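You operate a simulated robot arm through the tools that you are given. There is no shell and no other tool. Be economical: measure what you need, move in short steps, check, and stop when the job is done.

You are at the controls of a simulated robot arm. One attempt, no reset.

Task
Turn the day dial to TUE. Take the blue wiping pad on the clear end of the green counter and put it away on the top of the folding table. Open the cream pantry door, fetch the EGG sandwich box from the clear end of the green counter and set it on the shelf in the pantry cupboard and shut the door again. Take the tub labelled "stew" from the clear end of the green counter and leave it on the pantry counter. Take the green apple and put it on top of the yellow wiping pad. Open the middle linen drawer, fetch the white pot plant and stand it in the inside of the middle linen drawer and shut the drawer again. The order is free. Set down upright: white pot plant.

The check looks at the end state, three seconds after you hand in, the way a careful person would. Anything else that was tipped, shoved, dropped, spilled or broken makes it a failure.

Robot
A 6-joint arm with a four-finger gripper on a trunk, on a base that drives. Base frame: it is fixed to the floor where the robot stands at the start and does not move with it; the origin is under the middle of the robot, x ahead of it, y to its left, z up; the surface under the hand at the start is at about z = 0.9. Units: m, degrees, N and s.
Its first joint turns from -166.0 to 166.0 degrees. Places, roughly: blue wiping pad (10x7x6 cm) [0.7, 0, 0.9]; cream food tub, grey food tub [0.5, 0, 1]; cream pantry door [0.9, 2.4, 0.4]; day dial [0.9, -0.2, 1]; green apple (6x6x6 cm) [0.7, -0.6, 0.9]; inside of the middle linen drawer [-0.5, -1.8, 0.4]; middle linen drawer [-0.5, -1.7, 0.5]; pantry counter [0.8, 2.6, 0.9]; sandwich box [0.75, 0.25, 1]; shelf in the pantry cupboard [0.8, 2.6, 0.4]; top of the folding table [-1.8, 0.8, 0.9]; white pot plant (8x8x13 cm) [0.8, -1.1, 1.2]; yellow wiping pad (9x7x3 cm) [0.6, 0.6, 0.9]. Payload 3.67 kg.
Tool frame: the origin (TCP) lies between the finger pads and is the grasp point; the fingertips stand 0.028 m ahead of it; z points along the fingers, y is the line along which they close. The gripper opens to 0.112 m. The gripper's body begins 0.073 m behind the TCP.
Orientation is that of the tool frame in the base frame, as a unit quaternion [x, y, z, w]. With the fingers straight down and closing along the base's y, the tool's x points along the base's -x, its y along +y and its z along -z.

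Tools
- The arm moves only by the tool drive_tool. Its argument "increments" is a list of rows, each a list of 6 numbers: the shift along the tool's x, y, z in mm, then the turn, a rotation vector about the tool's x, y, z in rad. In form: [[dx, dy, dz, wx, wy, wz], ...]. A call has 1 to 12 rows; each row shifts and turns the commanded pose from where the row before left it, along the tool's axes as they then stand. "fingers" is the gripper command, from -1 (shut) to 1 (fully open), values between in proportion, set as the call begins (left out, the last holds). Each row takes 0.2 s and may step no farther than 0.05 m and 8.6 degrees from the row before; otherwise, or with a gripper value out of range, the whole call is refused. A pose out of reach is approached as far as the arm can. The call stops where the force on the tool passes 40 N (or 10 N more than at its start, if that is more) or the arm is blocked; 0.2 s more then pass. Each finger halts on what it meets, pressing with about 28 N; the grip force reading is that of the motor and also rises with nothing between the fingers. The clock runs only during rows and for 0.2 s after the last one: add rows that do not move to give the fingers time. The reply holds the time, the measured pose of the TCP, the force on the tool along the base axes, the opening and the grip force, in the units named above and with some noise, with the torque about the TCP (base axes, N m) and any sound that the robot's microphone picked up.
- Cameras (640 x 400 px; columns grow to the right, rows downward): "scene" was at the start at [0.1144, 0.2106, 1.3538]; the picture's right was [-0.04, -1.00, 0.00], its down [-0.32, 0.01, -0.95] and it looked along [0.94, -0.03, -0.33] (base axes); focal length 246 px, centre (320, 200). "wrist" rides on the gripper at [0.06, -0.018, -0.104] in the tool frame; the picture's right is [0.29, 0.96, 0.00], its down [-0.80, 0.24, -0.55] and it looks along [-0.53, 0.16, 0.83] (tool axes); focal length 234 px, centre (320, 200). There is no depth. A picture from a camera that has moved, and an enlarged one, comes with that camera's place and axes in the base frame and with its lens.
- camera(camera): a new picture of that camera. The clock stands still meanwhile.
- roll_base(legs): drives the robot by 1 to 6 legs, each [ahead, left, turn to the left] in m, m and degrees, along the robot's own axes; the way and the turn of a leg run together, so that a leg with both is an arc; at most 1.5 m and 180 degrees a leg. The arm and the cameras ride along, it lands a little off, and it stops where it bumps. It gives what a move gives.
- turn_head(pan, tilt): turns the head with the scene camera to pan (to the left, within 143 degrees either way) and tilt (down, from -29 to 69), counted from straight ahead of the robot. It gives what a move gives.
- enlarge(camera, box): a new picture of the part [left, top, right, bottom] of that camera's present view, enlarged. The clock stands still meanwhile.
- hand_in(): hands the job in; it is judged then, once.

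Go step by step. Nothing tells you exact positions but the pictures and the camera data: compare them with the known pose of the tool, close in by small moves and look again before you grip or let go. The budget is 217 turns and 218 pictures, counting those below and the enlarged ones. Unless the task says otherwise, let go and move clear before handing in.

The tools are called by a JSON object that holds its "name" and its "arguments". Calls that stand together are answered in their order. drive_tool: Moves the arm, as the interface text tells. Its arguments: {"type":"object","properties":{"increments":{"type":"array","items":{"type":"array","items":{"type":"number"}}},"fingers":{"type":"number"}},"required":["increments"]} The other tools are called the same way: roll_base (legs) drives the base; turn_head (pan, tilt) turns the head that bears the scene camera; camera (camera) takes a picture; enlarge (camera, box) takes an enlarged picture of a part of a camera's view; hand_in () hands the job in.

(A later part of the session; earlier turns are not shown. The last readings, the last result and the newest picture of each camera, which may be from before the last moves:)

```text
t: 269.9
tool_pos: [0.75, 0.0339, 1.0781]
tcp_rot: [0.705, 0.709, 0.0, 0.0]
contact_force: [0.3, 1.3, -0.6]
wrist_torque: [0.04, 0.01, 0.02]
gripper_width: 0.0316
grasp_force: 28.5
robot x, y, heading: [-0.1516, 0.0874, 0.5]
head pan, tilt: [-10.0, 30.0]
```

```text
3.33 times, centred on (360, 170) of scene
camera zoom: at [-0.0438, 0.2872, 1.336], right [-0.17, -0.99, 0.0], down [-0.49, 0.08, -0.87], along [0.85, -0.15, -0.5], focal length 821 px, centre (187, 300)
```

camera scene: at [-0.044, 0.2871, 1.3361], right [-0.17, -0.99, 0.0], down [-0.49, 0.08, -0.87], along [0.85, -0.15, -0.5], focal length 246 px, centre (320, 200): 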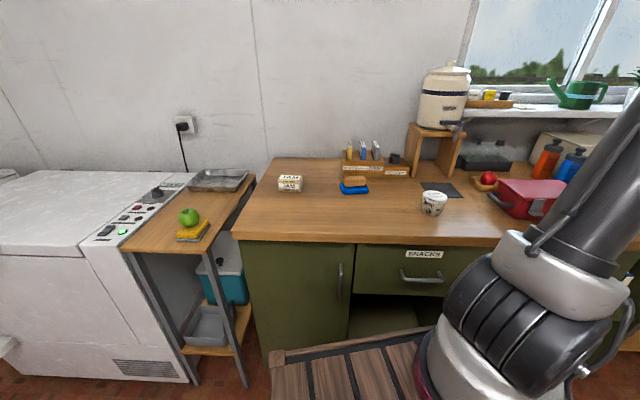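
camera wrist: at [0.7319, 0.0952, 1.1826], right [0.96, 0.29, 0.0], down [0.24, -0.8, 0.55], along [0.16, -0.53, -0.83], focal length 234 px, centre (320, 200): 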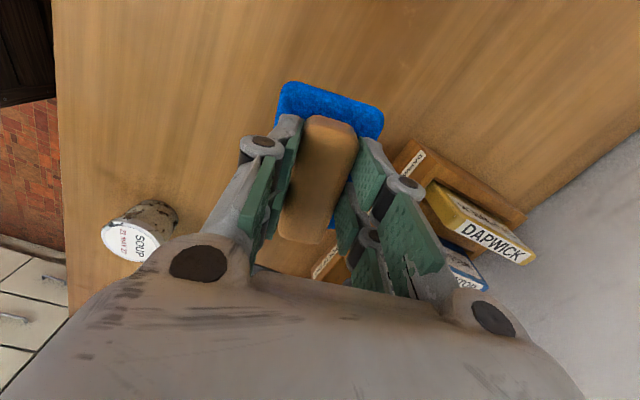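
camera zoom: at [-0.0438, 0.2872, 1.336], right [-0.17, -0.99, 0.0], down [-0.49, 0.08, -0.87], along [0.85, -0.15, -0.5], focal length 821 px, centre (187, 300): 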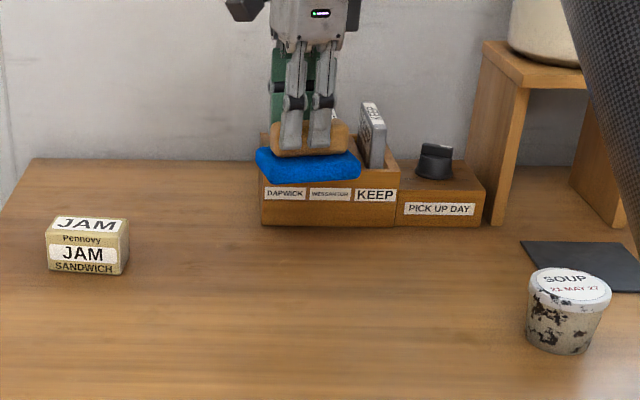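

The whole pad lifts together. I raise and retract it, turn the base toward the folding table, and look at its top.

{"name": "drive_tool", "arguments": {"increments": [[0, -30, -35, 0, 0, 0], [0, -35, -30, 0, 0, 0], [0, -40, 0, 0, 0, 0], [0, -40, 0, 0, 0, 0], [0, -40, 0, 0, 0, 0], [0, -40, 0, 0, 0, 0], [0, 0, 0, 0, 0, 0]]}}

{"name": "roll_base", "arguments": {"legs": [[0, 0, 150]]}}

{"name": "turn_head", "arguments": {"pan": 0, "tilt": 25}}

{"name": "camera", "arguments": {"camera": "scene"}}

```text
t: 271.5
tool_pos: [0.5249, 0.0345, 1.1434]
tcp_rot: [0.706, 0.709, 0.001, 0.001]
contact_force: [0.4, -0.2, -1.2]
wrist_torque: [0.03, 0.02, -0.01]
gripper_width: 0.0316
grasp_force: 28.2
robot x, y, heading: [-0.1537, 0.089, 0.4]
head pan, tilt: [-10.0, 30.0]
```

```text
t: 278.0
tool_pos: [-0.7106, 0.4763, 1.1416]
tcp_rot: [-0.502, 0.865, 0.001, 0.001]
contact_force: [0.0, 0.2, 0.2]
wrist_torque: [0.0, -0.01, -0.02]
gripper_width: 0.0317
grasp_force: 28.0
robot x, y, heading: [-0.151, 0.0841, 150.1]
head pan, tilt: [-10.0, 30.0]
```

```text
t: 278.8
tool_pos: [-0.7116, 0.4751, 1.1427]
tcp_rot: [-0.501, 0.865, 0.001, 0.0]
contact_force: [0.0, -0.3, -0.5]
wrist_torque: [0.01, 0.01, -0.01]
gripper_width: 0.0314
grasp_force: 28.1
robot x, y, heading: [-0.154, 0.0905, 150.0]
head pan, tilt: [0.0, 25.0]
```

```text
50 pictures are left
camera scene: at [-0.3565, -0.0431, 1.344], right [0.5, 0.87, 0.0], down [0.37, -0.21, -0.91], along [-0.79, 0.45, -0.42], focal length 246 px, centre (320, 200)
```

scene: 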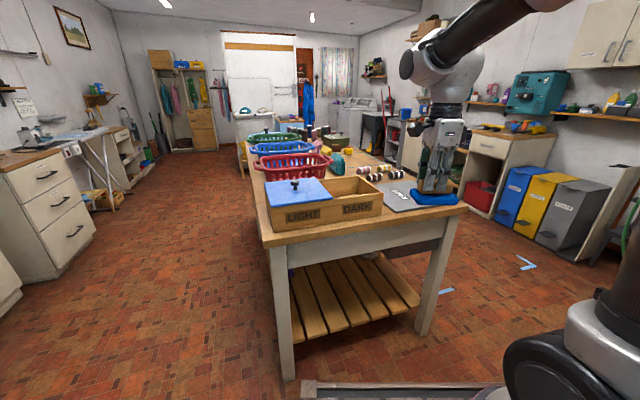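

{"name": "enlarge", "arguments": {"camera": "scene", "box": [240, 110, 480, 260]}}

{"name": "camera", "arguments": {"camera": "wrist"}}

```text
2.67 times, centred on (360, 185) of scene
camera zoom: at [-0.3565, -0.0431, 1.344], right [0.5, 0.87, 0.0], down [0.37, -0.21, -0.91], along [-0.79, 0.45, -0.42], focal length 657 px, centre (213, 240)
```

zoom: 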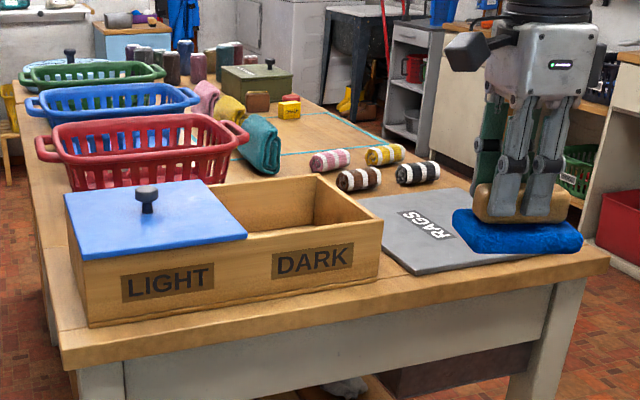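

```text
48 pictures are left
camera wrist: at [-0.7251, 0.4153, 1.2467], right [-0.97, 0.23, 0.0], down [0.19, 0.81, 0.55], along [0.12, 0.54, -0.83], focal length 234 px, centre (320, 200)
```

wrist: 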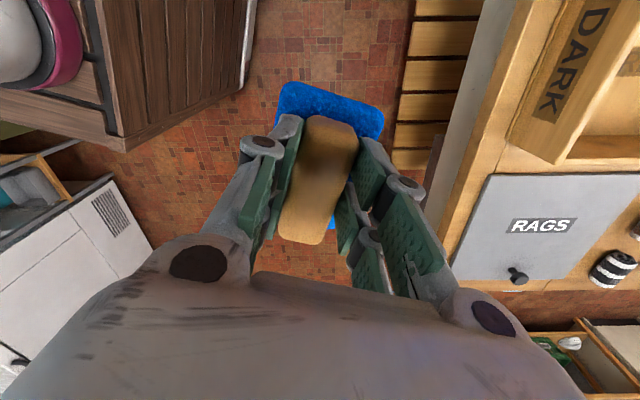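

The clear, taped area of the table is near (-1.62, 0.95). I'll go round to the table's far long side (y≈1.65) and face it.

{"name": "roll_base", "arguments": {"legs": [[0, 0, 30], [0, -1.5, 0], [0, -0.1, 0]]}}

{"name": "camera", "arguments": {"camera": "scene"}}

```text
t: 288.4
tool_pos: [-0.8194, 1.7464, 1.143]
tcp_rot: [-0.705, 0.709, 0.001, -0.001]
contact_force: [-0.6, 0.7, -0.2]
wrist_torque: [-0.05, 0.0, -0.03]
gripper_width: 0.0316
grasp_force: 28.2
robot x, y, heading: [-0.1411, 1.6842, 179.7]
head pan, tilt: [0.0, 25.0]
```

```text
47 pictures are left
camera scene: at [-0.2546, 1.4696, 1.344], right [0.01, 1.0, 0.0], down [0.42, 0.0, -0.91], along [-0.91, 0.01, -0.42], focal length 246 px, centre (320, 200)
```

scene: 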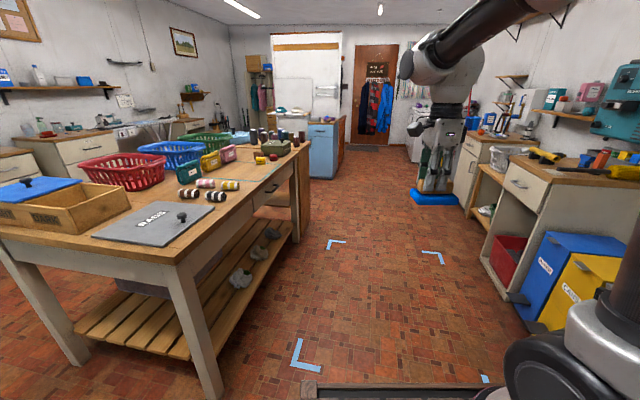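

{"name": "enlarge", "arguments": {"camera": "scene", "box": [150, 110, 330, 230]}}

```text
3.33 times, centred on (240, 170) of scene
camera zoom: at [-0.2546, 1.4696, 1.344], right [0.01, 1.0, 0.0], down [0.42, 0.0, -0.91], along [-0.91, 0.01, -0.42], focal length 821 px, centre (587, 300)
```

zoom: 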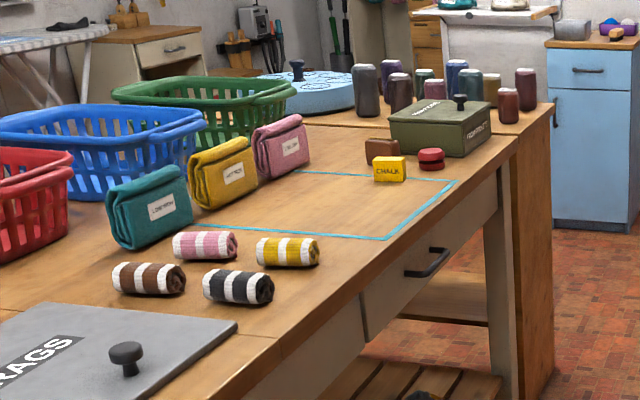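

The taped clear area is centred near (-1.63, 1.04). I drive alongside, turn to face the table, and look.

{"name": "roll_base", "arguments": {"legs": [[1.31, -0.18, 0], [0, 0, 78.8]]}}

{"name": "camera", "arguments": {"camera": "wrist"}}

```text
t: 298.3
tool_pos: [-1.6361, 1.2161, 1.1422]
tcp_rot: [0.995, -0.1, 0.0, 0.002]
contact_force: [0.1, 0.2, -0.3]
wrist_torque: [0.01, -0.02, 0.01]
gripper_width: 0.0318
grasp_force: 28.1
robot x, y, heading: [-1.4449, 1.8688, -101.6]
head pan, tilt: [0.0, 25.0]
```

```text
45 pictures are left
camera wrist: at [-1.5728, 1.2226, 1.2467], right [0.09, -1.0, 0.0], down [-0.83, -0.08, 0.55], along [-0.55, -0.05, -0.83], focal length 234 px, centre (320, 200)
```

wrist: 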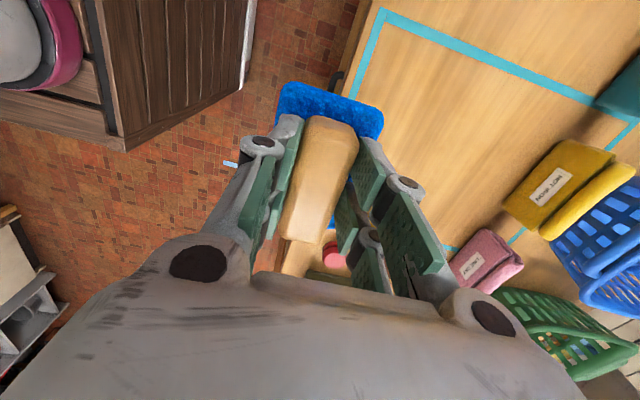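

{"name": "roll_base", "arguments": {"legs": [[0.08, 0, 0]]}}

{"name": "drive_tool", "arguments": {"increments": [[5, 40, 0, 0, 0, 0], [5, 40, 0, 0, 0, 0], [5, 40, 0, 0, 0, 0], [0, 0, 45, 0, 0, 0], [0, 0, 45, 0, 0, 0], [0, 0, 45, 0, 0, 0], [0, 0, 15, 0, 0, 0], [0, 0, 0, 0, 0, 0]]}}

{"name": "turn_head", "arguments": {"pan": -10, "tilt": 35}}

{"name": "camera", "arguments": {"camera": "scene"}}

```text
t: 299.4
tool_pos: [-1.6514, 1.1378, 1.1421]
tcp_rot: [0.995, -0.1, 0.0, 0.001]
contact_force: [0.8, 0.2, -0.5]
wrist_torque: [0.05, -0.02, 0.0]
gripper_width: 0.0316
grasp_force: 27.9
robot x, y, heading: [-1.4622, 1.7888, -101.3]
head pan, tilt: [0.0, 25.0]
```

```text
t: 301.2
tool_pos: [-1.6609, 1.0147, 0.993]
tcp_rot: [0.995, -0.099, -0.001, 0.001]
contact_force: [-0.2, -0.2, -1.0]
wrist_torque: [-0.02, -0.03, -0.01]
gripper_width: 0.0315
grasp_force: 28.5
robot x, y, heading: [-1.4581, 1.7875, -101.2]
head pan, tilt: [0.0, 25.0]
```

```text
t: 301.9
tool_pos: [-1.6603, 1.0163, 0.9942]
tcp_rot: [0.995, -0.099, -0.001, 0.0]
contact_force: [0.8, -0.3, -0.5]
wrist_torque: [0.0, -0.01, 0.01]
gripper_width: 0.0316
grasp_force: 27.7
robot x, y, heading: [-1.4593, 1.7902, -101.6]
head pan, tilt: [-10.0, 35.0]
```

```text
44 pictures are left
camera scene: at [-1.2847, 1.644, 1.3283], right [-0.93, 0.37, 0.0], down [0.21, 0.53, -0.82], along [-0.3, -0.76, -0.57], focal length 246 px, centre (320, 200)
```

scene: 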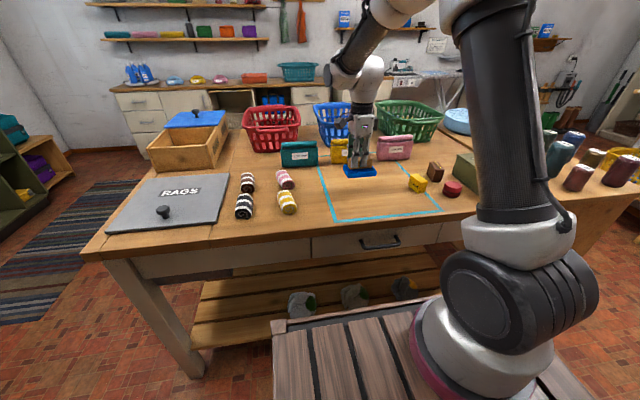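

{"name": "drive_tool", "arguments": {"increments": [[0, -35, 0, 0, 0, 0], [0, 0, 12, 0, 0, 0], [0, 0, 6, 0, 0, 0], [0, 0, 5, 0, 0, 0], [0, 0, 4, 0, 0, 0], [0, 0, 0, 0, 0, 0]]}}

{"name": "enlarge", "arguments": {"camera": "scene", "box": [290, 90, 470, 230]}}

```text
t: 303.3
tool_pos: [-1.6516, 1.05, 0.9648]
tcp_rot: [0.995, -0.099, 0.0, 0.001]
contact_force: [0.0, -0.1, -0.6]
wrist_torque: [-0.02, -0.04, 0.04]
gripper_width: 0.0314
grasp_force: 27.8
robot x, y, heading: [-1.4614, 1.7936, -101.4]
head pan, tilt: [-10.0, 35.0]
```

```text
2.86 times, centred on (380, 160) of scene
camera zoom: at [-1.2847, 1.644, 1.3283], right [-0.93, 0.37, 0.0], down [0.21, 0.53, -0.82], along [-0.3, -0.76, -0.57], focal length 704 px, centre (149, 314)
```

zoom: 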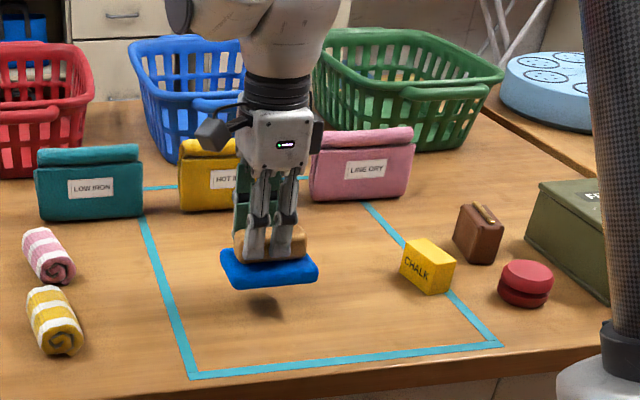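

{"name": "drive_tool", "arguments": {"increments": [[0, 0, 8, 0, 0, 0], [0, 0, 5, 0, 0, 0], [0, 0, 4, 0, 0, 0], [0, 0, 4, 0, 0, 0], [0, 0, 3, 0, 0, 0], [0, 0, 3, 0, 0, 0], [0, 0, 0, 0, 0, 0]]}}

{"name": "enlarge", "arguments": {"camera": "scene", "box": [290, 90, 470, 230]}}

```text
t: 304.9
tool_pos: [-1.6535, 1.0515, 0.9386]
tcp_rot: [0.995, -0.099, -0.001, 0.001]
contact_force: [-0.2, -0.8, -0.8]
wrist_torque: [-0.01, -0.03, -0.01]
gripper_width: 0.0313
grasp_force: 27.8
robot x, y, heading: [-1.4597, 1.788, -101.5]
head pan, tilt: [-10.0, 35.0]
```

```text
2.86 times, centred on (380, 160) of scene
camera zoom: at [-1.2847, 1.644, 1.3283], right [-0.93, 0.37, 0.0], down [0.21, 0.53, -0.82], along [-0.3, -0.76, -0.57], focal length 704 px, centre (149, 314)
```

zoom: 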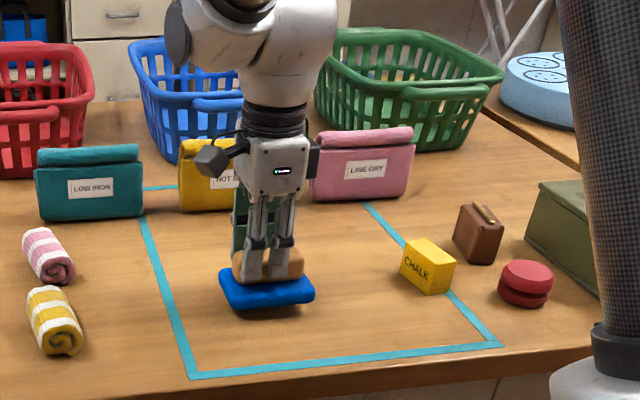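

Almost down; a few more millimetres until contact.

{"name": "drive_tool", "arguments": {"increments": [[0, 0, 3, 0, 0, 0], [0, 0, 3, 0, 0, 0], [0, 0, 2, 0, 0, 0], [0, 0, 2, 0, 0, 0], [0, 0, 0, 0, 0, 0]]}}

```text
t: 306.1
tool_pos: [-1.6532, 1.0509, 0.9283]
tcp_rot: [0.995, -0.1, 0.0, 0.001]
contact_force: [-0.4, 0.3, -1.9]
wrist_torque: [-0.02, -0.01, 0.01]
gripper_width: 0.0318
grasp_force: 28.0
robot x, y, heading: [-1.4592, 1.7913, -101.2]
head pan, tilt: [-10.0, 35.0]
```

{"name": "drive_tool", "arguments": {"increments": [[0, 0, 3, 0, 0, 0], [0, 0, 2, 0, 0, 0], [0, 0, 2, 0, 0, 0], [0, 0, 2, 0, 0, 0], [0, 0, 2, 0, 0, 0], [0, 0, 0, 0, 0, 0]]}}

{"name": "enlarge", "arguments": {"camera": "scene", "box": [330, 130, 430, 210]}}

```text
t: 307.5
tool_pos: [-1.6534, 1.0498, 0.9196]
tcp_rot: [0.995, -0.099, 0.0, 0.002]
contact_force: [-1.6, -2.5, 33.1]
wrist_torque: [-0.11, 0.02, 0.02]
gripper_width: 0.0316
grasp_force: 27.9
robot x, y, heading: [-1.4584, 1.7896, -101.6]
head pan, tilt: [-10.0, 35.0]
```

```text
5.00 times, centred on (380, 170) of scene
camera zoom: at [-1.2845, 1.645, 1.3283], right [-0.93, 0.37, 0.0], down [0.21, 0.53, -0.82], along [-0.3, -0.76, -0.57], focal length 1231 px, centre (20, 350)
```

zoom: 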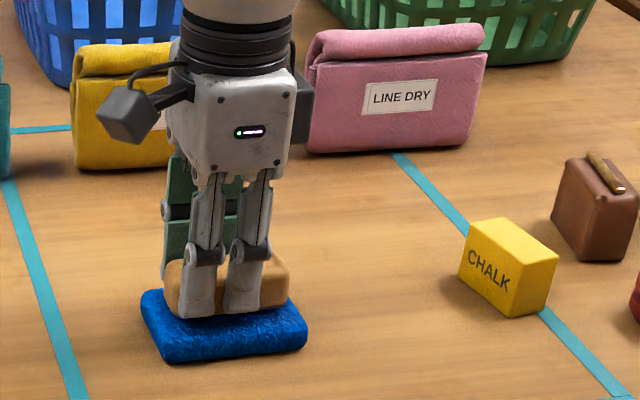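

Contact. I ease up, release, and rise clear.

{"name": "drive_tool", "arguments": {"increments": [[0, 0, -2, 0, 0, 0], [0, 0, 0, 0, 0, 0]]}}

{"name": "drive_tool", "arguments": {"increments": [[0, 0, 0, 0, 0, 0], [0, 0, 0, 0, 0, 0], [0, 0, -20, 0, 0, 0], [0, 0, -40, 0, 0, 0], [0, 0, -40, 0, 0, 0], [0, -20, -40, 0, 0, 0], [0, -20, -40, 0, 0, 0], [0, -30, -20, 0, 0, 0], [0, -30, 0, 0, 0, 0]], "fingers": 0.2}}

{"name": "enlarge", "arguments": {"camera": "scene", "box": [290, 90, 470, 230]}}

```text
t: 308.1
tool_pos: [-1.6534, 1.0515, 0.9178]
tcp_rot: [0.995, -0.099, 0.0, 0.0]
contact_force: [0.0, -3.6, 4.7]
wrist_torque: [-0.34, -0.16, -0.03]
gripper_width: 0.0316
grasp_force: 27.6
robot x, y, heading: [-1.4618, 1.7904, -101.2]
head pan, tilt: [-10.0, 35.0]
```

```text
t: 310.1
tool_pos: [-1.634, 1.1458, 1.121]
tcp_rot: [0.995, -0.099, 0.0, 0.0]
contact_force: [0.1, -0.8, -0.2]
wrist_torque: [0.02, 0.0, 0.0]
gripper_width: 0.0673
grasp_force: 0.0
robot x, y, heading: [-1.4589, 1.7873, -101.7]
head pan, tilt: [-10.0, 35.0]
```

```text
2.86 times, centred on (380, 160) of scene
camera zoom: at [-1.2848, 1.6436, 1.3282], right [-0.93, 0.37, 0.0], down [0.21, 0.53, -0.82], along [-0.3, -0.76, -0.57], focal length 704 px, centre (149, 314)
```

zoom: 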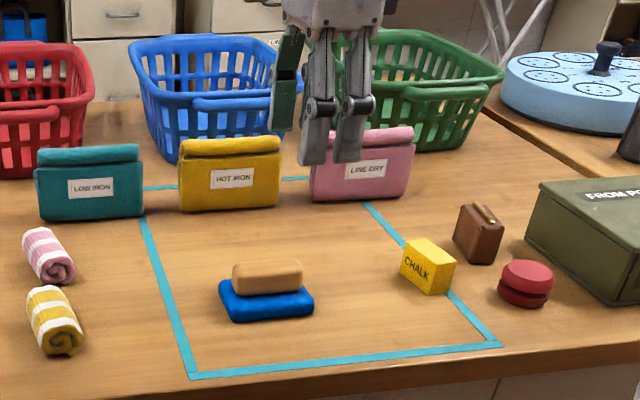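

Pad is placed. Next the linen drawer: I drive around the table to stand in front of the dresser, and pitch the hand forward with fingers closing vertically.

{"name": "roll_base", "arguments": {"legs": [[-0.1, 0, 0], [0, 0, 11.5], [0, 1.35, 0], [1.5, 0, 0], [0.75, 0, 0], [0, -0.38, 0]]}}

{"name": "turn_head", "arguments": {"pan": 0, "tilt": 35}}

{"name": "drive_tool", "arguments": {"increments": [[0, 0, 0, -0.14, 0, 0], [0, 0, 0, -0.14, 0, 0], [0, 0, 0, -0.14, 0, 0], [0, 0, 0, -0.14, 0, 0], [0, 0, 0, -0.14, 0, 0], [0, 0, 0, -0.14, 0, 0], [0, 0, 0, -0.14, 0, 0], [0, 0, 0, -0.14, 0, 0], [0, 0, 0, -0.14, 0, 0], [0, 0, 0, 0, 0, 0]]}}

{"name": "camera", "arguments": {"camera": "scene"}}

```text
t: 331.1
tool_pos: [-0.4933, -1.0368, 1.12]
tcp_rot: [1.0, 0.005, 0.0, 0.001]
contact_force: [0.4, 0.3, -0.6]
wrist_torque: [-0.02, 0.02, -0.02]
gripper_width: 0.0671
grasp_force: 0.2
robot x, y, heading: [-0.4578, -0.3789, -89.5]
head pan, tilt: [-10.0, 35.0]
```

```text
t: 331.8
tool_pos: [-0.4937, -1.0373, 1.1198]
tcp_rot: [1.0, 0.005, 0.0, 0.001]
contact_force: [0.1, 0.6, -0.7]
wrist_torque: [-0.01, -0.04, 0.03]
gripper_width: 0.067
grasp_force: 0.1
robot x, y, heading: [-0.456, -0.3738, -89.4]
head pan, tilt: [0.0, 35.0]
```

```text
t: 334.0
tool_pos: [-0.5199, -1.0406, 1.2751]
tcp_rot: [0.842, 0.01, 0.007, 0.54]
contact_force: [-0.7, 0.8, -0.9]
wrist_torque: [0.02, 0.01, 0.0]
gripper_width: 0.0673
grasp_force: 0.0
out of reach, approached as far as the arm can: row 6, 7, 8, 9
robot x, y, heading: [-0.4556, -0.373, -89.2]
head pan, tilt: [0.0, 35.0]
```

```text
39 pictures are left
camera scene: at [-0.2393, -0.481, 1.3283], right [-1.0, -0.01, 0.0], down [-0.01, 0.57, -0.82], along [0.01, -0.82, -0.57], focal length 246 px, centre (320, 200)
```

scene: 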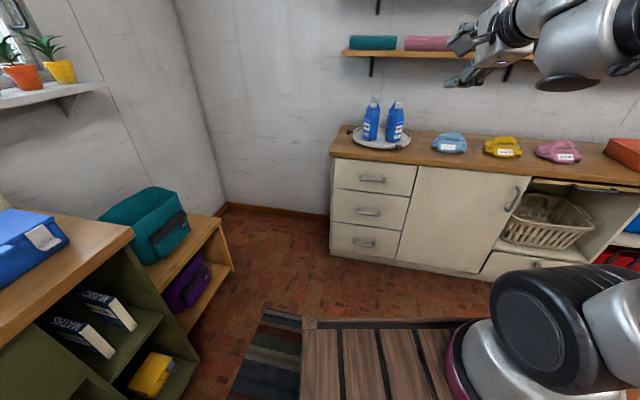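

Middle drawer handle is at about (-0.515, -1.66, 0.42), the dresser turned ≈14°. I lower and extend the arm in stages.

{"name": "drive_tool", "arguments": {"increments": [[0, -41, 19, 0, 0, 0], [0, -41, 19, 0, 0, 0], [0, -41, 19, 0, 0, 0], [0, -41, 19, 0, 0, 0], [0, -41, 19, 0, 0, 0], [0, 19, 41, 0, 0, 0], [0, 19, 41, 0, 0, 0], [0, 19, 41, 0, 0, 0], [0, 19, 41, 0, 0, 0], [0, 19, 41, 0, 0, 0], [0, 19, 41, 0, 0, 0], [0, 0, 0, 0, 0, 0]]}}

{"name": "drive_tool", "arguments": {"increments": [[0, -41, 19, 0, 0, 0], [0, -41, 19, 0, 0, 0], [0, -41, 19, 0, 0, 0], [0, -41, 19, 0, 0, 0], [0, -41, 19, 0, 0, 0], [0, -41, 19, 0, 0, 0], [0, -41, 19, 0, 0, 0], [0, -41, 19, 0, 0, 0], [0, -41, 19, 0, 0, 0], [0, -41, 19, 0, 0, 0], [0, -41, 19, 0, 0, 0], [0, -41, 19, 0, 0, 0]]}}

```text
t: 336.6
tool_pos: [-0.5296, -1.2966, 1.3366]
tcp_rot: [0.832, 0.006, 0.004, 0.554]
contact_force: [-0.3, -0.4, 0.0]
wrist_torque: [0.04, 0.02, 0.04]
gripper_width: 0.0672
grasp_force: 0.0
out of reach, approached as far as the arm can: row 1, 2, 3, 4, 5, 6, 7, 8, 9
robot x, y, heading: [-0.4599, -0.375, -89.4]
head pan, tilt: [0.0, 35.0]
```

```text
t: 339.2
tool_pos: [-0.5299, -1.2981, 1.3308]
tcp_rot: [0.835, 0.006, 0.005, 0.55]
contact_force: [-0.1, -1.0, 0.2]
wrist_torque: [-0.01, 0.01, -0.03]
gripper_width: 0.0675
grasp_force: 0.1
out of reach, approached as far as the arm can: row 1, 2, 3, 4, 5, 6, 7, 8, 9, 10, 11, 12
robot x, y, heading: [-0.4566, -0.3771, -89.6]
head pan, tilt: [0.0, 35.0]
```

This posture hits a wrist limit. I undo the pitch and use the posture that worked at the pantry: rotate, pitch forward, extend, lower.

{"name": "drive_tool", "arguments": {"increments": [[0, 0, 0, 0.145, 0, 0], [0, 0, 0, 0.145, 0, 0], [0, 0, 0, 0.145, 0, 0], [0, 0, 0, 0.145, 0, 0], [0, 0, 0, 0.145, 0, 0], [0, 0, 0, 0.145, 0, 0], [0, 0, 0, 0.145, 0, 0], [0, 0, 0, 0.145, 0, 0], [0, 0, 40, 0, 0, 0], [0, 0, 45, 0, 0, 0], [0, 0, 45, 0, 0, 0], [0, -40, 20, 0, 0, 0]]}}

{"name": "drive_tool", "arguments": {"increments": [[0, -40, 20, 0, 0, 0.13], [0, 0, 20, 0, 0, 0.14], [0, 0, 20, 0, 0, 0.14], [0, 0, 20, 0, 0, 0.14], [0, 0, 0, 0, 0, 0.14], [0, 0, 0, 0, 0, 0.14], [0, 0, 0, 0, 0, 0.14], [0, 0, 0, 0, 0, 0.14], [0, 0, 0, 0, 0, 0.14], [0, 0, 0, 0, 0, 0.14], [0, 0, 0, 0, 0, 0.14], [0, 0, 0, 0, 0, 0]]}}

```text
t: 341.8
tool_pos: [-0.516, -1.3901, 1.2788]
tcp_rot: [0.847, 0.008, 0.006, 0.532]
contact_force: [0.5, 0.2, 0.7]
wrist_torque: [0.0, -0.02, 0.0]
gripper_width: 0.067
grasp_force: 0.1
out of reach, approached as far as the arm can: row 1, 2, 3, 4, 5, 6, 7, 8, 9, 10, 11, 12
robot x, y, heading: [-0.4587, -0.3756, -89.4]
head pan, tilt: [0.0, 35.0]
```

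```text
t: 344.4
tool_pos: [-0.5752, -1.498, 1.3055]
tcp_rot: [0.616, -0.561, 0.396, 0.385]
contact_force: [-0.4, 0.0, 1.0]
wrist_torque: [-0.06, -0.04, 0.01]
gripper_width: 0.0671
grasp_force: 0.0
out of reach, approached as far as the arm can: row 1, 2, 3, 5, 6, 7, 8, 9, 10, 11
robot x, y, heading: [-0.4569, -0.3745, -89.3]
head pan, tilt: [0.0, 35.0]
```

The roll actually brought the hand into the good posture. I align the base with the dresser and lower the hand in front of the drawers.

{"name": "roll_base", "arguments": {"legs": [[0, 0, -14.7], [0, 0.37, 0]]}}

{"name": "drive_tool", "arguments": {"increments": [[-20, 0, 8, 0, 0, 0], [-41, 0, 17.5, 0, 0, 0], [-41, 0, 17.5, 0, 0, 0], [-41, 0, 17.5, 0, 0, 0], [-41, 0, 17.5, 0, 0, 0], [-41, 0, 17.5, 0, 0, 0], [-41, 0, 17.5, 0, 0, 0], [-41, 0, 17.5, 0, 0, 0], [-41, 0, 17.5, 0, 0, 0], [0, 0, 0, 0, 0, 0]], "fingers": -0.2}}

{"name": "camera", "arguments": {"camera": "scene"}}

{"name": "camera", "arguments": {"camera": "wrist"}}

```text
t: 347.7
tool_pos: [-0.4879, -1.5238, 1.3066]
tcp_rot: [-0.541, 0.633, -0.345, -0.433]
contact_force: [-0.2, -0.5, 0.0]
wrist_torque: [0.03, 0.03, 0.01]
gripper_width: 0.0671
grasp_force: 0.1
robot x, y, heading: [-0.0929, -0.4678, -103.6]
head pan, tilt: [0.0, 35.0]
```

```text
t: 349.9
tool_pos: [-0.5006, -1.5209, 0.9302]
tcp_rot: [-0.541, 0.635, -0.344, -0.432]
contact_force: [0.5, -0.4, 0.0]
wrist_torque: [0.08, 0.02, 0.02]
gripper_width: 0.0445
grasp_force: 0.1
robot x, y, heading: [-0.0925, -0.4668, -103.6]
head pan, tilt: [0.0, 35.0]
```

```text
38 pictures are left
camera scene: at [0.09, -0.6216, 1.3283], right [-0.97, 0.24, 0.0], down [0.14, 0.56, -0.82], along [-0.2, -0.8, -0.57], focal length 246 px, centre (320, 200)
```

scene: 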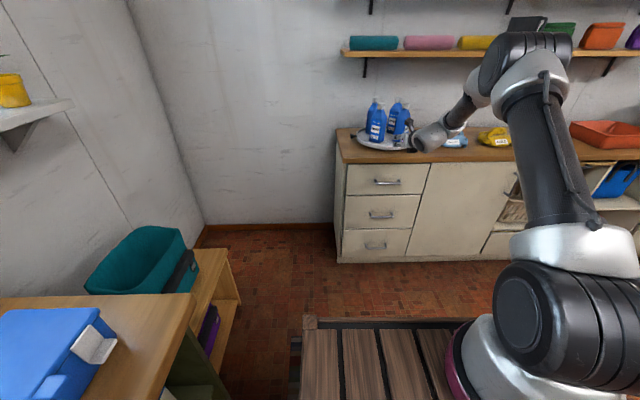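

```text
37 pictures are left
camera wrist: at [-0.4659, -1.452, 1.0247], right [-0.95, 0.06, 0.3], down [-0.1, 0.85, -0.51], along [-0.28, -0.52, -0.81], focal length 234 px, centre (320, 200)
```

wrist: 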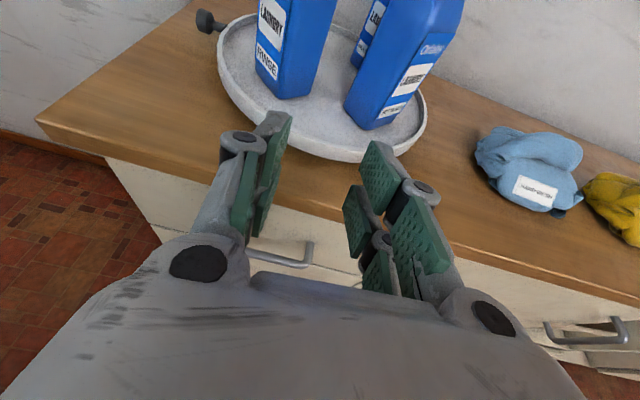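

Triangulated: handle at (-0.494, -1.575, 0.49). I back up 0.15 m, lower to handle height, and roll the hand so fingers close vertically.

{"name": "roll_base", "arguments": {"legs": [[-0.16, 0, 0]]}}

{"name": "drive_tool", "arguments": {"increments": [[-41, 0, 17.5, 0, 0, 0], [-41, 0, 17.5, 0, 0, 0], [-41, 0, 17.5, 0, 0, 0], [-41, 0, 17.5, 0, 0, 0], [-41, 0, 17.5, 0, 0, 0], [-41, 0, 17.5, 0, 0, 0], [-41, 0, 17.5, 0, 0, 0], [-41, 0, 17.5, 0, 0, 0], [-41, 0, 17.5, 0, 0, 0], [-30, 0, 12.5, 0, 0, 0], [0, 0, 0, 0, 0, 0]], "fingers": 0.1}}

{"name": "drive_tool", "arguments": {"increments": [[0, 0, 0, 0, 0, -0.143], [0, 0, 0, 0, 0, -0.143], [0, 0, 0, 0, 0, -0.143], [0, 0, 0, 0, 0, -0.143], [0, 0, 0, 0, 0, -0.143], [0, 0, 0, 0, 0, -0.143], [0, 0, 0, 0, 0, -0.143], [0, 0, 0, 0, 0, -0.143], [0, 0, 0, 0, 0, -0.143], [0, 0, 0, 0, 0, -0.143], [0, 0, 0, 0, 0, -0.14], [0, 0, 0, 0, 0, 0]]}}

{"name": "camera", "arguments": {"camera": "wrist"}}

{"name": "camera", "arguments": {"camera": "scene"}}

```text
t: 351.3
tool_pos: [-0.4609, -1.3662, 0.9302]
tcp_rot: [-0.541, 0.634, -0.344, -0.432]
contact_force: [0.3, -1.0, -0.6]
wrist_torque: [0.03, 0.01, -0.04]
gripper_width: 0.0446
grasp_force: 0.0
robot x, y, heading: [-0.055, -0.3096, -104.0]
head pan, tilt: [0.0, 35.0]
```

```text
t: 353.7
tool_pos: [-0.4761, -1.3643, 0.4955]
tcp_rot: [-0.541, 0.635, -0.343, -0.432]
contact_force: [0.1, -0.5, 0.6]
wrist_torque: [0.0, 0.01, -0.01]
gripper_width: 0.0615
grasp_force: 0.0
robot x, y, heading: [-0.0563, -0.3106, -103.9]
head pan, tilt: [0.0, 35.0]
```

```text
t: 356.3
tool_pos: [-0.4758, -1.3638, 0.4966]
tcp_rot: [0.83, -0.066, -0.062, 0.55]
contact_force: [-0.3, 0.3, -0.1]
wrist_torque: [-0.03, -0.01, -0.04]
gripper_width: 0.0614
grasp_force: 0.2
robot x, y, heading: [-0.0545, -0.31, -103.7]
head pan, tilt: [0.0, 35.0]
```

```text
36 pictures are left
camera wrist: at [-0.3962, -1.2725, 0.5182], right [0.24, -0.42, 0.87], down [-0.7, 0.55, 0.46], along [-0.68, -0.72, -0.16], focal length 234 px, centre (320, 200)
```

wrist: 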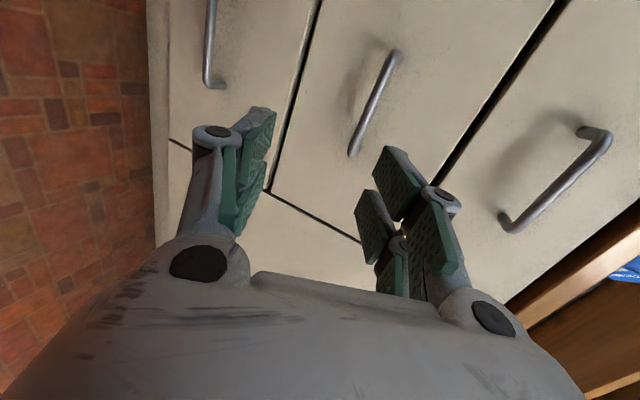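

```text
35 pictures are left
camera scene: at [0.1284, -0.4663, 1.3283], right [-0.97, 0.24, 0.0], down [0.14, 0.56, -0.82], along [-0.2, -0.8, -0.57], focal length 246 px, centre (320, 200)
```

scene: 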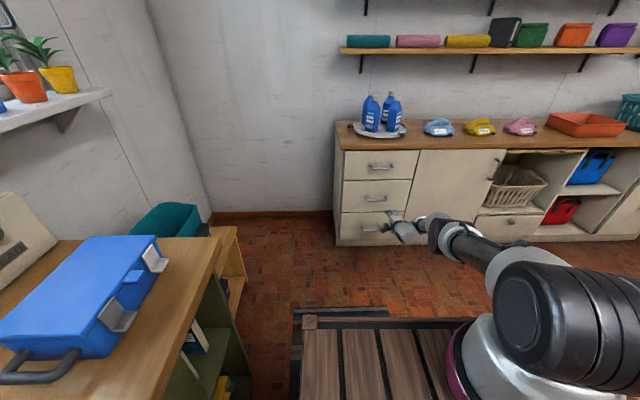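

Middle handle is centred at (-0.492, -1.575, 0.475). I advance onto it and close.

{"name": "drive_tool", "arguments": {"increments": [[4.5, 12.5, 38.5, 0, 0, 0], [4.5, 12.5, 38.5, 0, 0, 0], [4.5, 12.5, 38.5, 0, 0, 0], [4.5, 12.5, 38.5, 0, 0, 0], [4.5, 12.3, 36, 0, 0, 0], [0, 0, 0, 0, 0, 0]]}}

{"name": "camera", "arguments": {"camera": "wrist"}}

```text
t: 357.7
tool_pos: [-0.4772, -1.3804, 0.5136]
tcp_rot: [0.831, -0.068, -0.063, 0.549]
contact_force: [-0.5, -0.6, 0.4]
wrist_torque: [0.01, 0.01, -0.01]
gripper_width: 0.0618
grasp_force: 0.1
out of reach, approached as far as the arm can: row 1, 2, 3, 4, 5
robot x, y, heading: [-0.0513, -0.3088, -104.1]
head pan, tilt: [0.0, 35.0]
```

```text
34 pictures are left
camera wrist: at [-0.3984, -1.2885, 0.535], right [0.24, -0.42, 0.87], down [-0.7, 0.55, 0.46], along [-0.68, -0.72, -0.16], focal length 234 px, centre (320, 200)
```

wrist: 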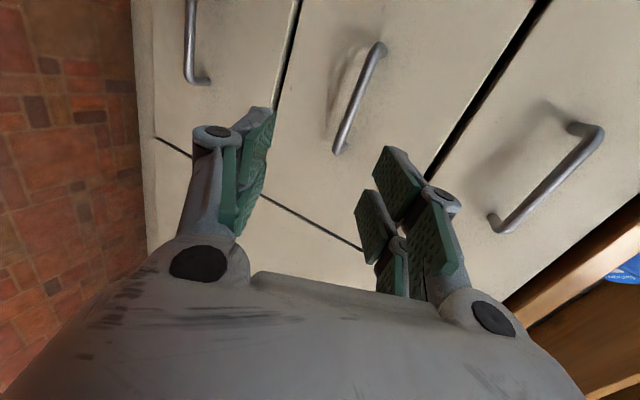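

I'm at arm's length; I use the base for the advance instead, lowering 3 cm on the way.

{"name": "roll_base", "arguments": {"legs": [[0.08, 0.03, 0]]}}

{"name": "drive_tool", "arguments": {"increments": [[0, -16, 2, 0, 0, 0], [0, -17, 2, 0, 0, 0], [0, 0, 0, 0, 0, 0]]}}

{"name": "camera", "arguments": {"camera": "wrist"}}

```text
t: 358.8
tool_pos: [-0.4664, -1.4644, 0.5137]
tcp_rot: [0.831, -0.066, -0.062, 0.549]
contact_force: [1.3, -0.8, 0.1]
wrist_torque: [0.0, -0.02, 0.0]
gripper_width: 0.0615
grasp_force: 0.1
robot x, y, heading: [-0.0447, -0.392, -104.0]
head pan, tilt: [0.0, 35.0]
```

```text
t: 359.6
tool_pos: [-0.4675, -1.4626, 0.5083]
tcp_rot: [0.831, -0.067, -0.064, 0.549]
contact_force: [0.3, 0.2, 0.0]
wrist_torque: [0.04, -0.03, -0.03]
gripper_width: 0.0614
grasp_force: 0.1
out of reach, approached as far as the arm can: row 1, 2
robot x, y, heading: [-0.0493, -0.3949, -103.8]
head pan, tilt: [0.0, 35.0]
```

```text
33 pictures are left
camera wrist: at [-0.3889, -1.3704, 0.531], right [0.24, -0.42, 0.87], down [-0.7, 0.55, 0.46], along [-0.68, -0.72, -0.16], focal length 234 px, centre (320, 200)
```

wrist: 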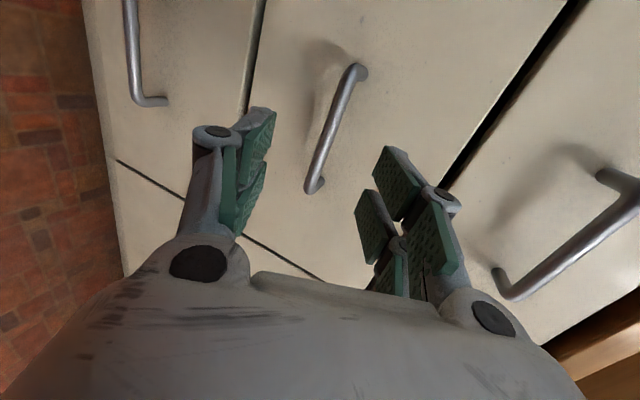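

{"name": "drive_tool", "arguments": {"increments": [[0, -12, -28, 0, 0, 0], [0, -12, -28, 0, 0, 0], [0, -14, 6, 0, 0, 0], [0, -11, 5, 0, 0, 0], [0, 0, 0, 0, 0, 0]]}}

```text
t: 360.8
tool_pos: [-0.459, -1.4017, 0.4815]
tcp_rot: [0.831, -0.066, -0.062, 0.549]
contact_force: [0.3, -0.4, -0.4]
wrist_torque: [-0.03, 0.0, 0.02]
gripper_width: 0.0614
grasp_force: 0.2
robot x, y, heading: [-0.0397, -0.3953, -104.0]
head pan, tilt: [0.0, 35.0]
```

{"name": "roll_base", "arguments": {"legs": [[0.12, 0, 0], [0.04, 0, 0]]}}

{"name": "camera", "arguments": {"camera": "wrist"}}

```text
t: 362.5
tool_pos: [-0.4963, -1.5574, 0.4811]
tcp_rot: [0.83, -0.067, -0.062, 0.55]
contact_force: [0.0, -0.8, 0.3]
wrist_torque: [0.01, -0.03, 0.02]
gripper_width: 0.0614
grasp_force: 0.0
robot x, y, heading: [-0.0848, -0.5523, -103.8]
head pan, tilt: [0.0, 35.0]
```

```text
32 pictures are left
camera wrist: at [-0.4175, -1.4661, 0.5036], right [0.24, -0.42, 0.87], down [-0.7, 0.55, 0.46], along [-0.68, -0.72, -0.16], focal length 234 px, centre (320, 200)
```

wrist: 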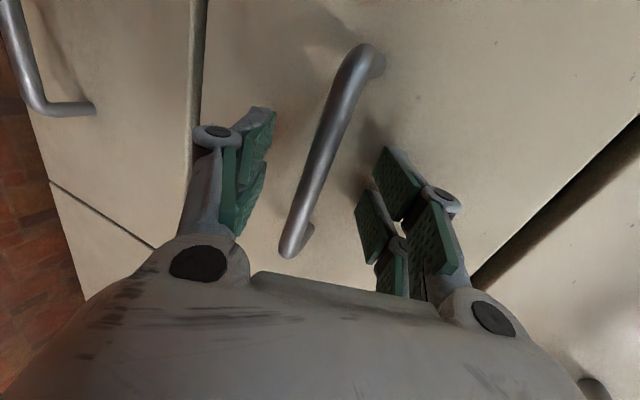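

The bar lies between the fingers. I close on it and pull by driving the base back in small steps.

{"name": "drive_tool", "arguments": {"increments": [[0, 0, 0, 0, 0, 0], [0, 0, 0, 0, 0, 0], [0, 0, 0, 0, 0, 0]], "fingers": -1}}

{"name": "roll_base", "arguments": {"legs": [[-0.1, 0, 0], [-0.1, 0, 0]]}}

{"name": "camera", "arguments": {"camera": "scene"}}

```text
t: 363.3
tool_pos: [-0.4971, -1.5569, 0.4783]
tcp_rot: [0.833, -0.068, -0.062, 0.546]
contact_force: [1.4, 4.1, -20.5]
wrist_torque: [-0.17, -1.9, -1.43]
gripper_width: 0.0132
grasp_force: 45.0
robot x, y, heading: [-0.0842, -0.547, -103.8]
head pan, tilt: [0.0, 35.0]
```

```text
t: 364.5
tool_pos: [-0.4769, -1.4658, 0.4781]
tcp_rot: [0.832, -0.072, -0.061, 0.546]
contact_force: [2.1, 0.0, 0.0]
wrist_torque: [-0.46, -2.21, -0.73]
gripper_width: 0.013
grasp_force: 45.1
robot x, y, heading: [-0.0642, -0.4602, -103.8]
head pan, tilt: [0.0, 35.0]
stopped in leg 1: the force on the tool passed its limit at 41 N (the readings are from after the stop); the commanded pose is now the measured one
```

```text
31 pictures are left
camera scene: at [0.1216, -0.6193, 1.3283], right [-0.97, 0.24, 0.0], down [0.14, 0.56, -0.82], along [-0.2, -0.8, -0.57], focal length 246 px, centre (320, 200)
```

scene: 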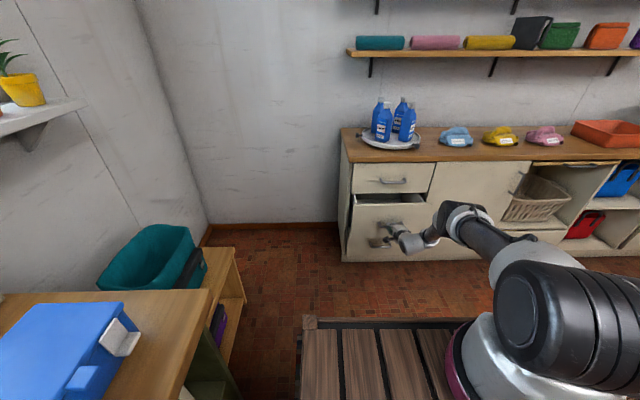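

The drawer comes out. I keep pulling.

{"name": "roll_base", "arguments": {"legs": [[-0.08, 0, 0]]}}

{"name": "roll_base", "arguments": {"legs": [[-0.08, 0, 0]]}}

{"name": "roll_base", "arguments": {"legs": [[-0.05, 0, 0]]}}

{"name": "camera", "arguments": {"camera": "scene"}}

```text
t: 365.5
tool_pos: [-0.46, -1.3873, 0.4769]
tcp_rot: [0.833, -0.072, -0.063, 0.546]
contact_force: [-25.0, 4.0, -6.5]
wrist_torque: [-0.28, -1.74, -1.64]
gripper_width: 0.0128
grasp_force: 45.3
robot x, y, heading: [-0.0469, -0.3796, -103.9]
head pan, tilt: [0.0, 35.0]
```

```text
t: 366.6
tool_pos: [-0.4407, -1.309, 0.4776]
tcp_rot: [0.833, -0.073, -0.064, 0.545]
contact_force: [-23.9, 4.1, -6.2]
wrist_torque: [-0.29, -1.73, -1.67]
gripper_width: 0.0127
grasp_force: 44.3
robot x, y, heading: [-0.0223, -0.3084, -103.9]
head pan, tilt: [0.0, 35.0]
```

```text
t: 367.5
tool_pos: [-0.4313, -1.259, 0.4774]
tcp_rot: [0.833, -0.075, -0.063, 0.545]
contact_force: [-12.3, 1.7, -4.9]
wrist_torque: [-0.31, -1.8, -1.45]
gripper_width: 0.0129
grasp_force: 45.4
robot x, y, heading: [-0.0128, -0.2548, -103.8]
head pan, tilt: [0.0, 35.0]
```

```text
30 pictures are left
camera scene: at [0.1716, -0.4135, 1.3283], right [-0.97, 0.24, 0.0], down [0.14, 0.56, -0.82], along [-0.2, -0.8, -0.57], focal length 246 px, centre (320, 200)
```

scene: 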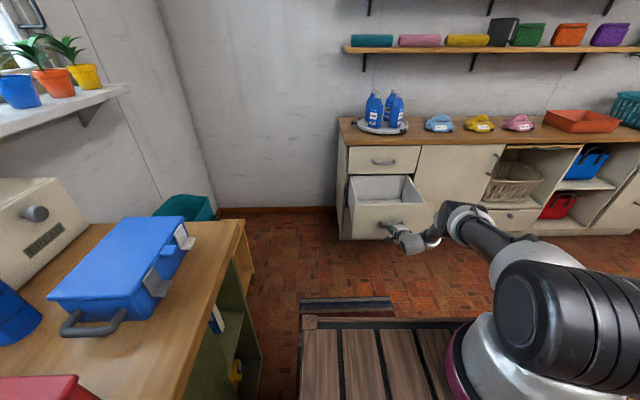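

The drawer is open about 0.3 m. I release, back off, raise the hand and turn it vertical for the plant.

{"name": "drive_tool", "arguments": {"increments": [[0, 0, 0, 0, 0, 0], [0, 0, 0, 0, 0, 0]], "fingers": 0.2}}

{"name": "roll_base", "arguments": {"legs": [[-0.2, 0, 0]]}}

{"name": "drive_tool", "arguments": {"increments": [[0, 41, -17, 0, 0, 0], [0, 41, -17, 0, 0, 0], [0, 41, -17, 0, 0, 0], [0, 41, -17, 0, 0, 0], [0, 41, -17, 0, 0, 0], [0, 41, -17, 0, 0, 0], [0, 41, -17, 0, 0, 0], [0, 41, -17, 0, 0, 0], [0, 41, -17, 0, 0, 0], [0, 41, -17, 0, 0, 0], [0, 0, 0, 0, 0, 0]]}}

{"name": "drive_tool", "arguments": {"increments": [[0, 0, 0, 0.147, 0, 0], [0, 0, 0, 0.147, 0, 0], [0, 0, 0, 0.147, 0, 0], [0, 0, 0, 0.147, 0, 0], [0, 0, 0, 0.147, 0, 0], [0, 0, 0, 0.147, 0, 0], [0, 0, 0, 0.147, 0, 0], [0, 0, 0, 0.13, 0, 0], [0, -20, -40, 0, 0, 0], [0, -20, -40, 0, 0, 0], [0, -20, -40, 0, 0, 0], [0, 0, 0, 0, 0, 0]], "fingers": 1}}

{"name": "turn_head", "arguments": {"pan": 75, "tilt": 15}}

{"name": "camera", "arguments": {"camera": "scene"}}

```text
t: 368.1
tool_pos: [-0.4315, -1.2598, 0.4795]
tcp_rot: [0.832, -0.074, -0.065, 0.546]
contact_force: [0.0, 1.0, 0.7]
wrist_torque: [-0.01, -0.02, -0.01]
gripper_width: 0.0671
grasp_force: 0.0
robot x, y, heading: [-0.0125, -0.2552, -104.0]
head pan, tilt: [0.0, 35.0]
```

```text
t: 369.7
tool_pos: [-0.3843, -1.0649, 0.4785]
tcp_rot: [0.832, -0.075, -0.064, 0.546]
contact_force: [-0.7, 0.3, 0.6]
wrist_torque: [0.0, 0.02, 0.0]
gripper_width: 0.0673
grasp_force: 0.1
robot x, y, heading: [0.0337, -0.0616, -104.0]
head pan, tilt: [0.0, 35.0]
```

```text
t: 372.1
tool_pos: [-0.3747, -1.0746, 0.9229]
tcp_rot: [0.833, -0.074, -0.065, 0.545]
contact_force: [-0.2, 0.4, -0.7]
wrist_torque: [-0.05, -0.02, -0.01]
gripper_width: 0.0672
grasp_force: 0.1
robot x, y, heading: [0.0352, -0.0611, -104.1]
head pan, tilt: [0.0, 35.0]
```

```text
t: 374.7
tool_pos: [-0.355, -0.9943, 1.022]
tcp_rot: [0.996, -0.09, -0.007, 0.025]
contact_force: [0.6, 0.2, -0.2]
wrist_torque: [0.01, 0.0, 0.0]
gripper_width: 0.1119
grasp_force: 0.0
out of reach, approached as far as the arm can: row 2, 3
robot x, y, heading: [0.0406, -0.0642, -103.9]
head pan, tilt: [0.0, 35.0]
```

```text
t: 376.2
tool_pos: [-0.3559, -0.9946, 1.0217]
tcp_rot: [0.996, -0.09, -0.007, 0.025]
contact_force: [-0.5, 0.1, -0.2]
wrist_torque: [0.01, 0.03, 0.0]
gripper_width: 0.1118
grasp_force: 0.1
robot x, y, heading: [0.0389, -0.062, -104.1]
head pan, tilt: [75.0, 15.0]
```

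```text
29 pictures are left
camera scene: at [0.323, -0.1789, 1.3602], right [-0.49, -0.87, 0.0], down [-0.23, 0.13, -0.97], along [0.84, -0.47, -0.26], focal length 246 px, centre (320, 200)
```

scene: 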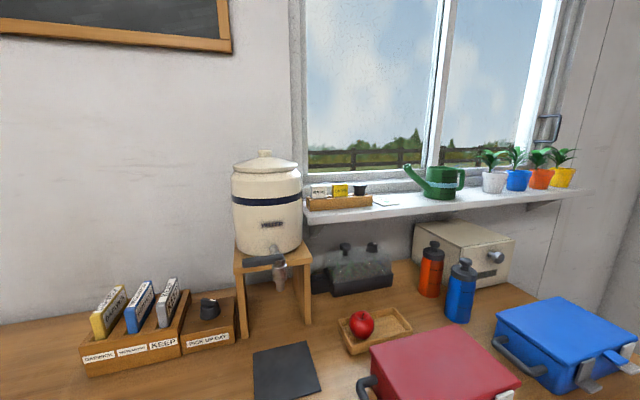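

The white pot is leftmost of four on the sill, near (0.74, -1.10, 1.2). I zoom in to judge the gap to the blue pot and the watering can.

{"name": "enlarge", "arguments": {"camera": "scene", "box": [410, 120, 600, 230]}}

```text
3.37 times, centred on (505, 175) of scene
camera zoom: at [0.323, -0.1789, 1.3602], right [-0.49, -0.87, 0.0], down [-0.23, 0.13, -0.97], along [0.84, -0.47, -0.26], focal length 830 px, centre (-303, 284)
```

zoom: 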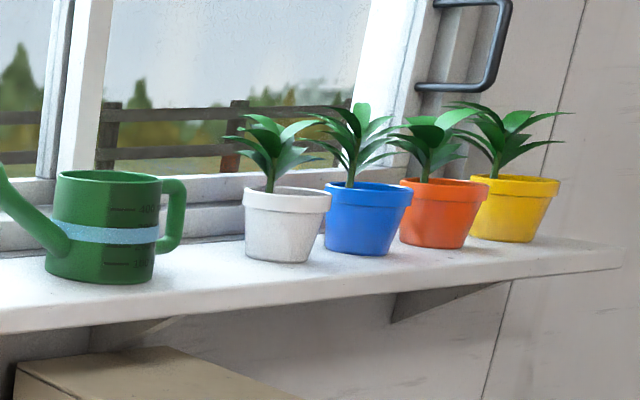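

Gap at the rim is about 2.5 cm, enough for a finger. I retract and raise the arm, rotate it, then drive to face the sill.

{"name": "drive_tool", "arguments": {"increments": [[0, -42, -20, 0, 0, 0], [0, -42, -20, 0, 0, 0], [0, -42, -20, 0, 0, 0], [0, -42, -20, 0, 0, 0], [0, -42, -20, 0, 0, 0], [0, -42, -20, 0, 0, 0], [0, -42, 0, 0, 0, 0], [0, 0, 0, 0, 0, 0]]}}

{"name": "drive_tool", "arguments": {"increments": [[0, 0, 0, 0, 0, 0.143], [0, 0, 0, 0, 0, 0.143], [0, 0, 0, 0, 0, 0.143], [0, 0, 0, 0, 0, 0.143], [0, 0, 0, 0, 0, 0.143], [0, 0, 0, 0, 0, 0.143], [0, 0, 0, 0, 0, 0.143], [0, 0, 0, 0, 0, 0.143], [0, 0, 0, 0, 0, 0.143], [0, 0, 0, 0, 0, 0.143], [0, 0, 0, 0, 0, 0.14], [0, 0, 0, 0, 0, 0]]}}

{"name": "roll_base", "arguments": {"legs": [[0, -0.35, 0], [0, 0, 93], [0, -0.82, 0]]}}

{"name": "turn_head", "arguments": {"pan": 0, "tilt": 15}}

{"name": "camera", "arguments": {"camera": "scene"}}

```text
t: 378.0
tool_pos: [-0.3003, -0.7002, 1.1253]
tcp_rot: [0.996, -0.089, -0.007, 0.025]
contact_force: [0.5, 0.2, -0.7]
wrist_torque: [0.02, -0.02, 0.01]
gripper_width: 0.1119
grasp_force: 0.1
robot x, y, heading: [0.0356, -0.063, -104.0]
head pan, tilt: [75.0, 15.0]
```

```text
t: 380.6
tool_pos: [-0.3021, -0.6999, 1.1265]
tcp_rot: [-0.643, 0.765, -0.015, -0.021]
contact_force: [-0.3, 0.0, -0.1]
wrist_torque: [0.02, -0.01, 0.04]
gripper_width: 0.1119
grasp_force: 0.1
robot x, y, heading: [0.0361, -0.0621, -104.0]
head pan, tilt: [75.0, 15.0]
```

```text
t: 390.8
tool_pos: [0.1967, -1.0921, 1.126]
tcp_rot: [0.998, -0.059, 0.025, 0.003]
contact_force: [-0.6, 0.2, -0.3]
wrist_torque: [0.0, 0.01, 0.0]
gripper_width: 0.112
grasp_force: 0.1
robot x, y, heading: [-0.4596, -0.7853, -10.9]
head pan, tilt: [75.0, 15.0]
```

```text
t: 392.3
tool_pos: [0.1969, -1.0919, 1.1278]
tcp_rot: [0.998, -0.058, 0.026, 0.003]
contact_force: [0.8, 0.3, 0.6]
wrist_torque: [0.0, -0.01, 0.03]
gripper_width: 0.1121
grasp_force: 0.0
robot x, y, heading: [-0.4609, -0.7903, -10.7]
head pan, tilt: [0.0, 15.0]
```

```text
27 pictures are left
camera scene: at [-0.3059, -0.5995, 1.3603], right [-0.19, -0.98, 0.0], down [-0.25, 0.05, -0.97], along [0.95, -0.18, -0.26], focal length 246 px, centre (320, 200)
```

scene: 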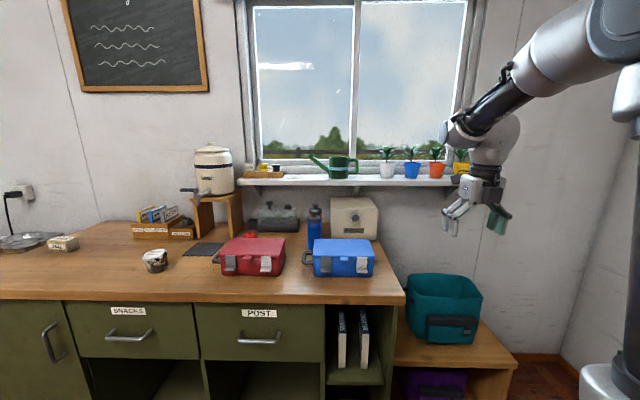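

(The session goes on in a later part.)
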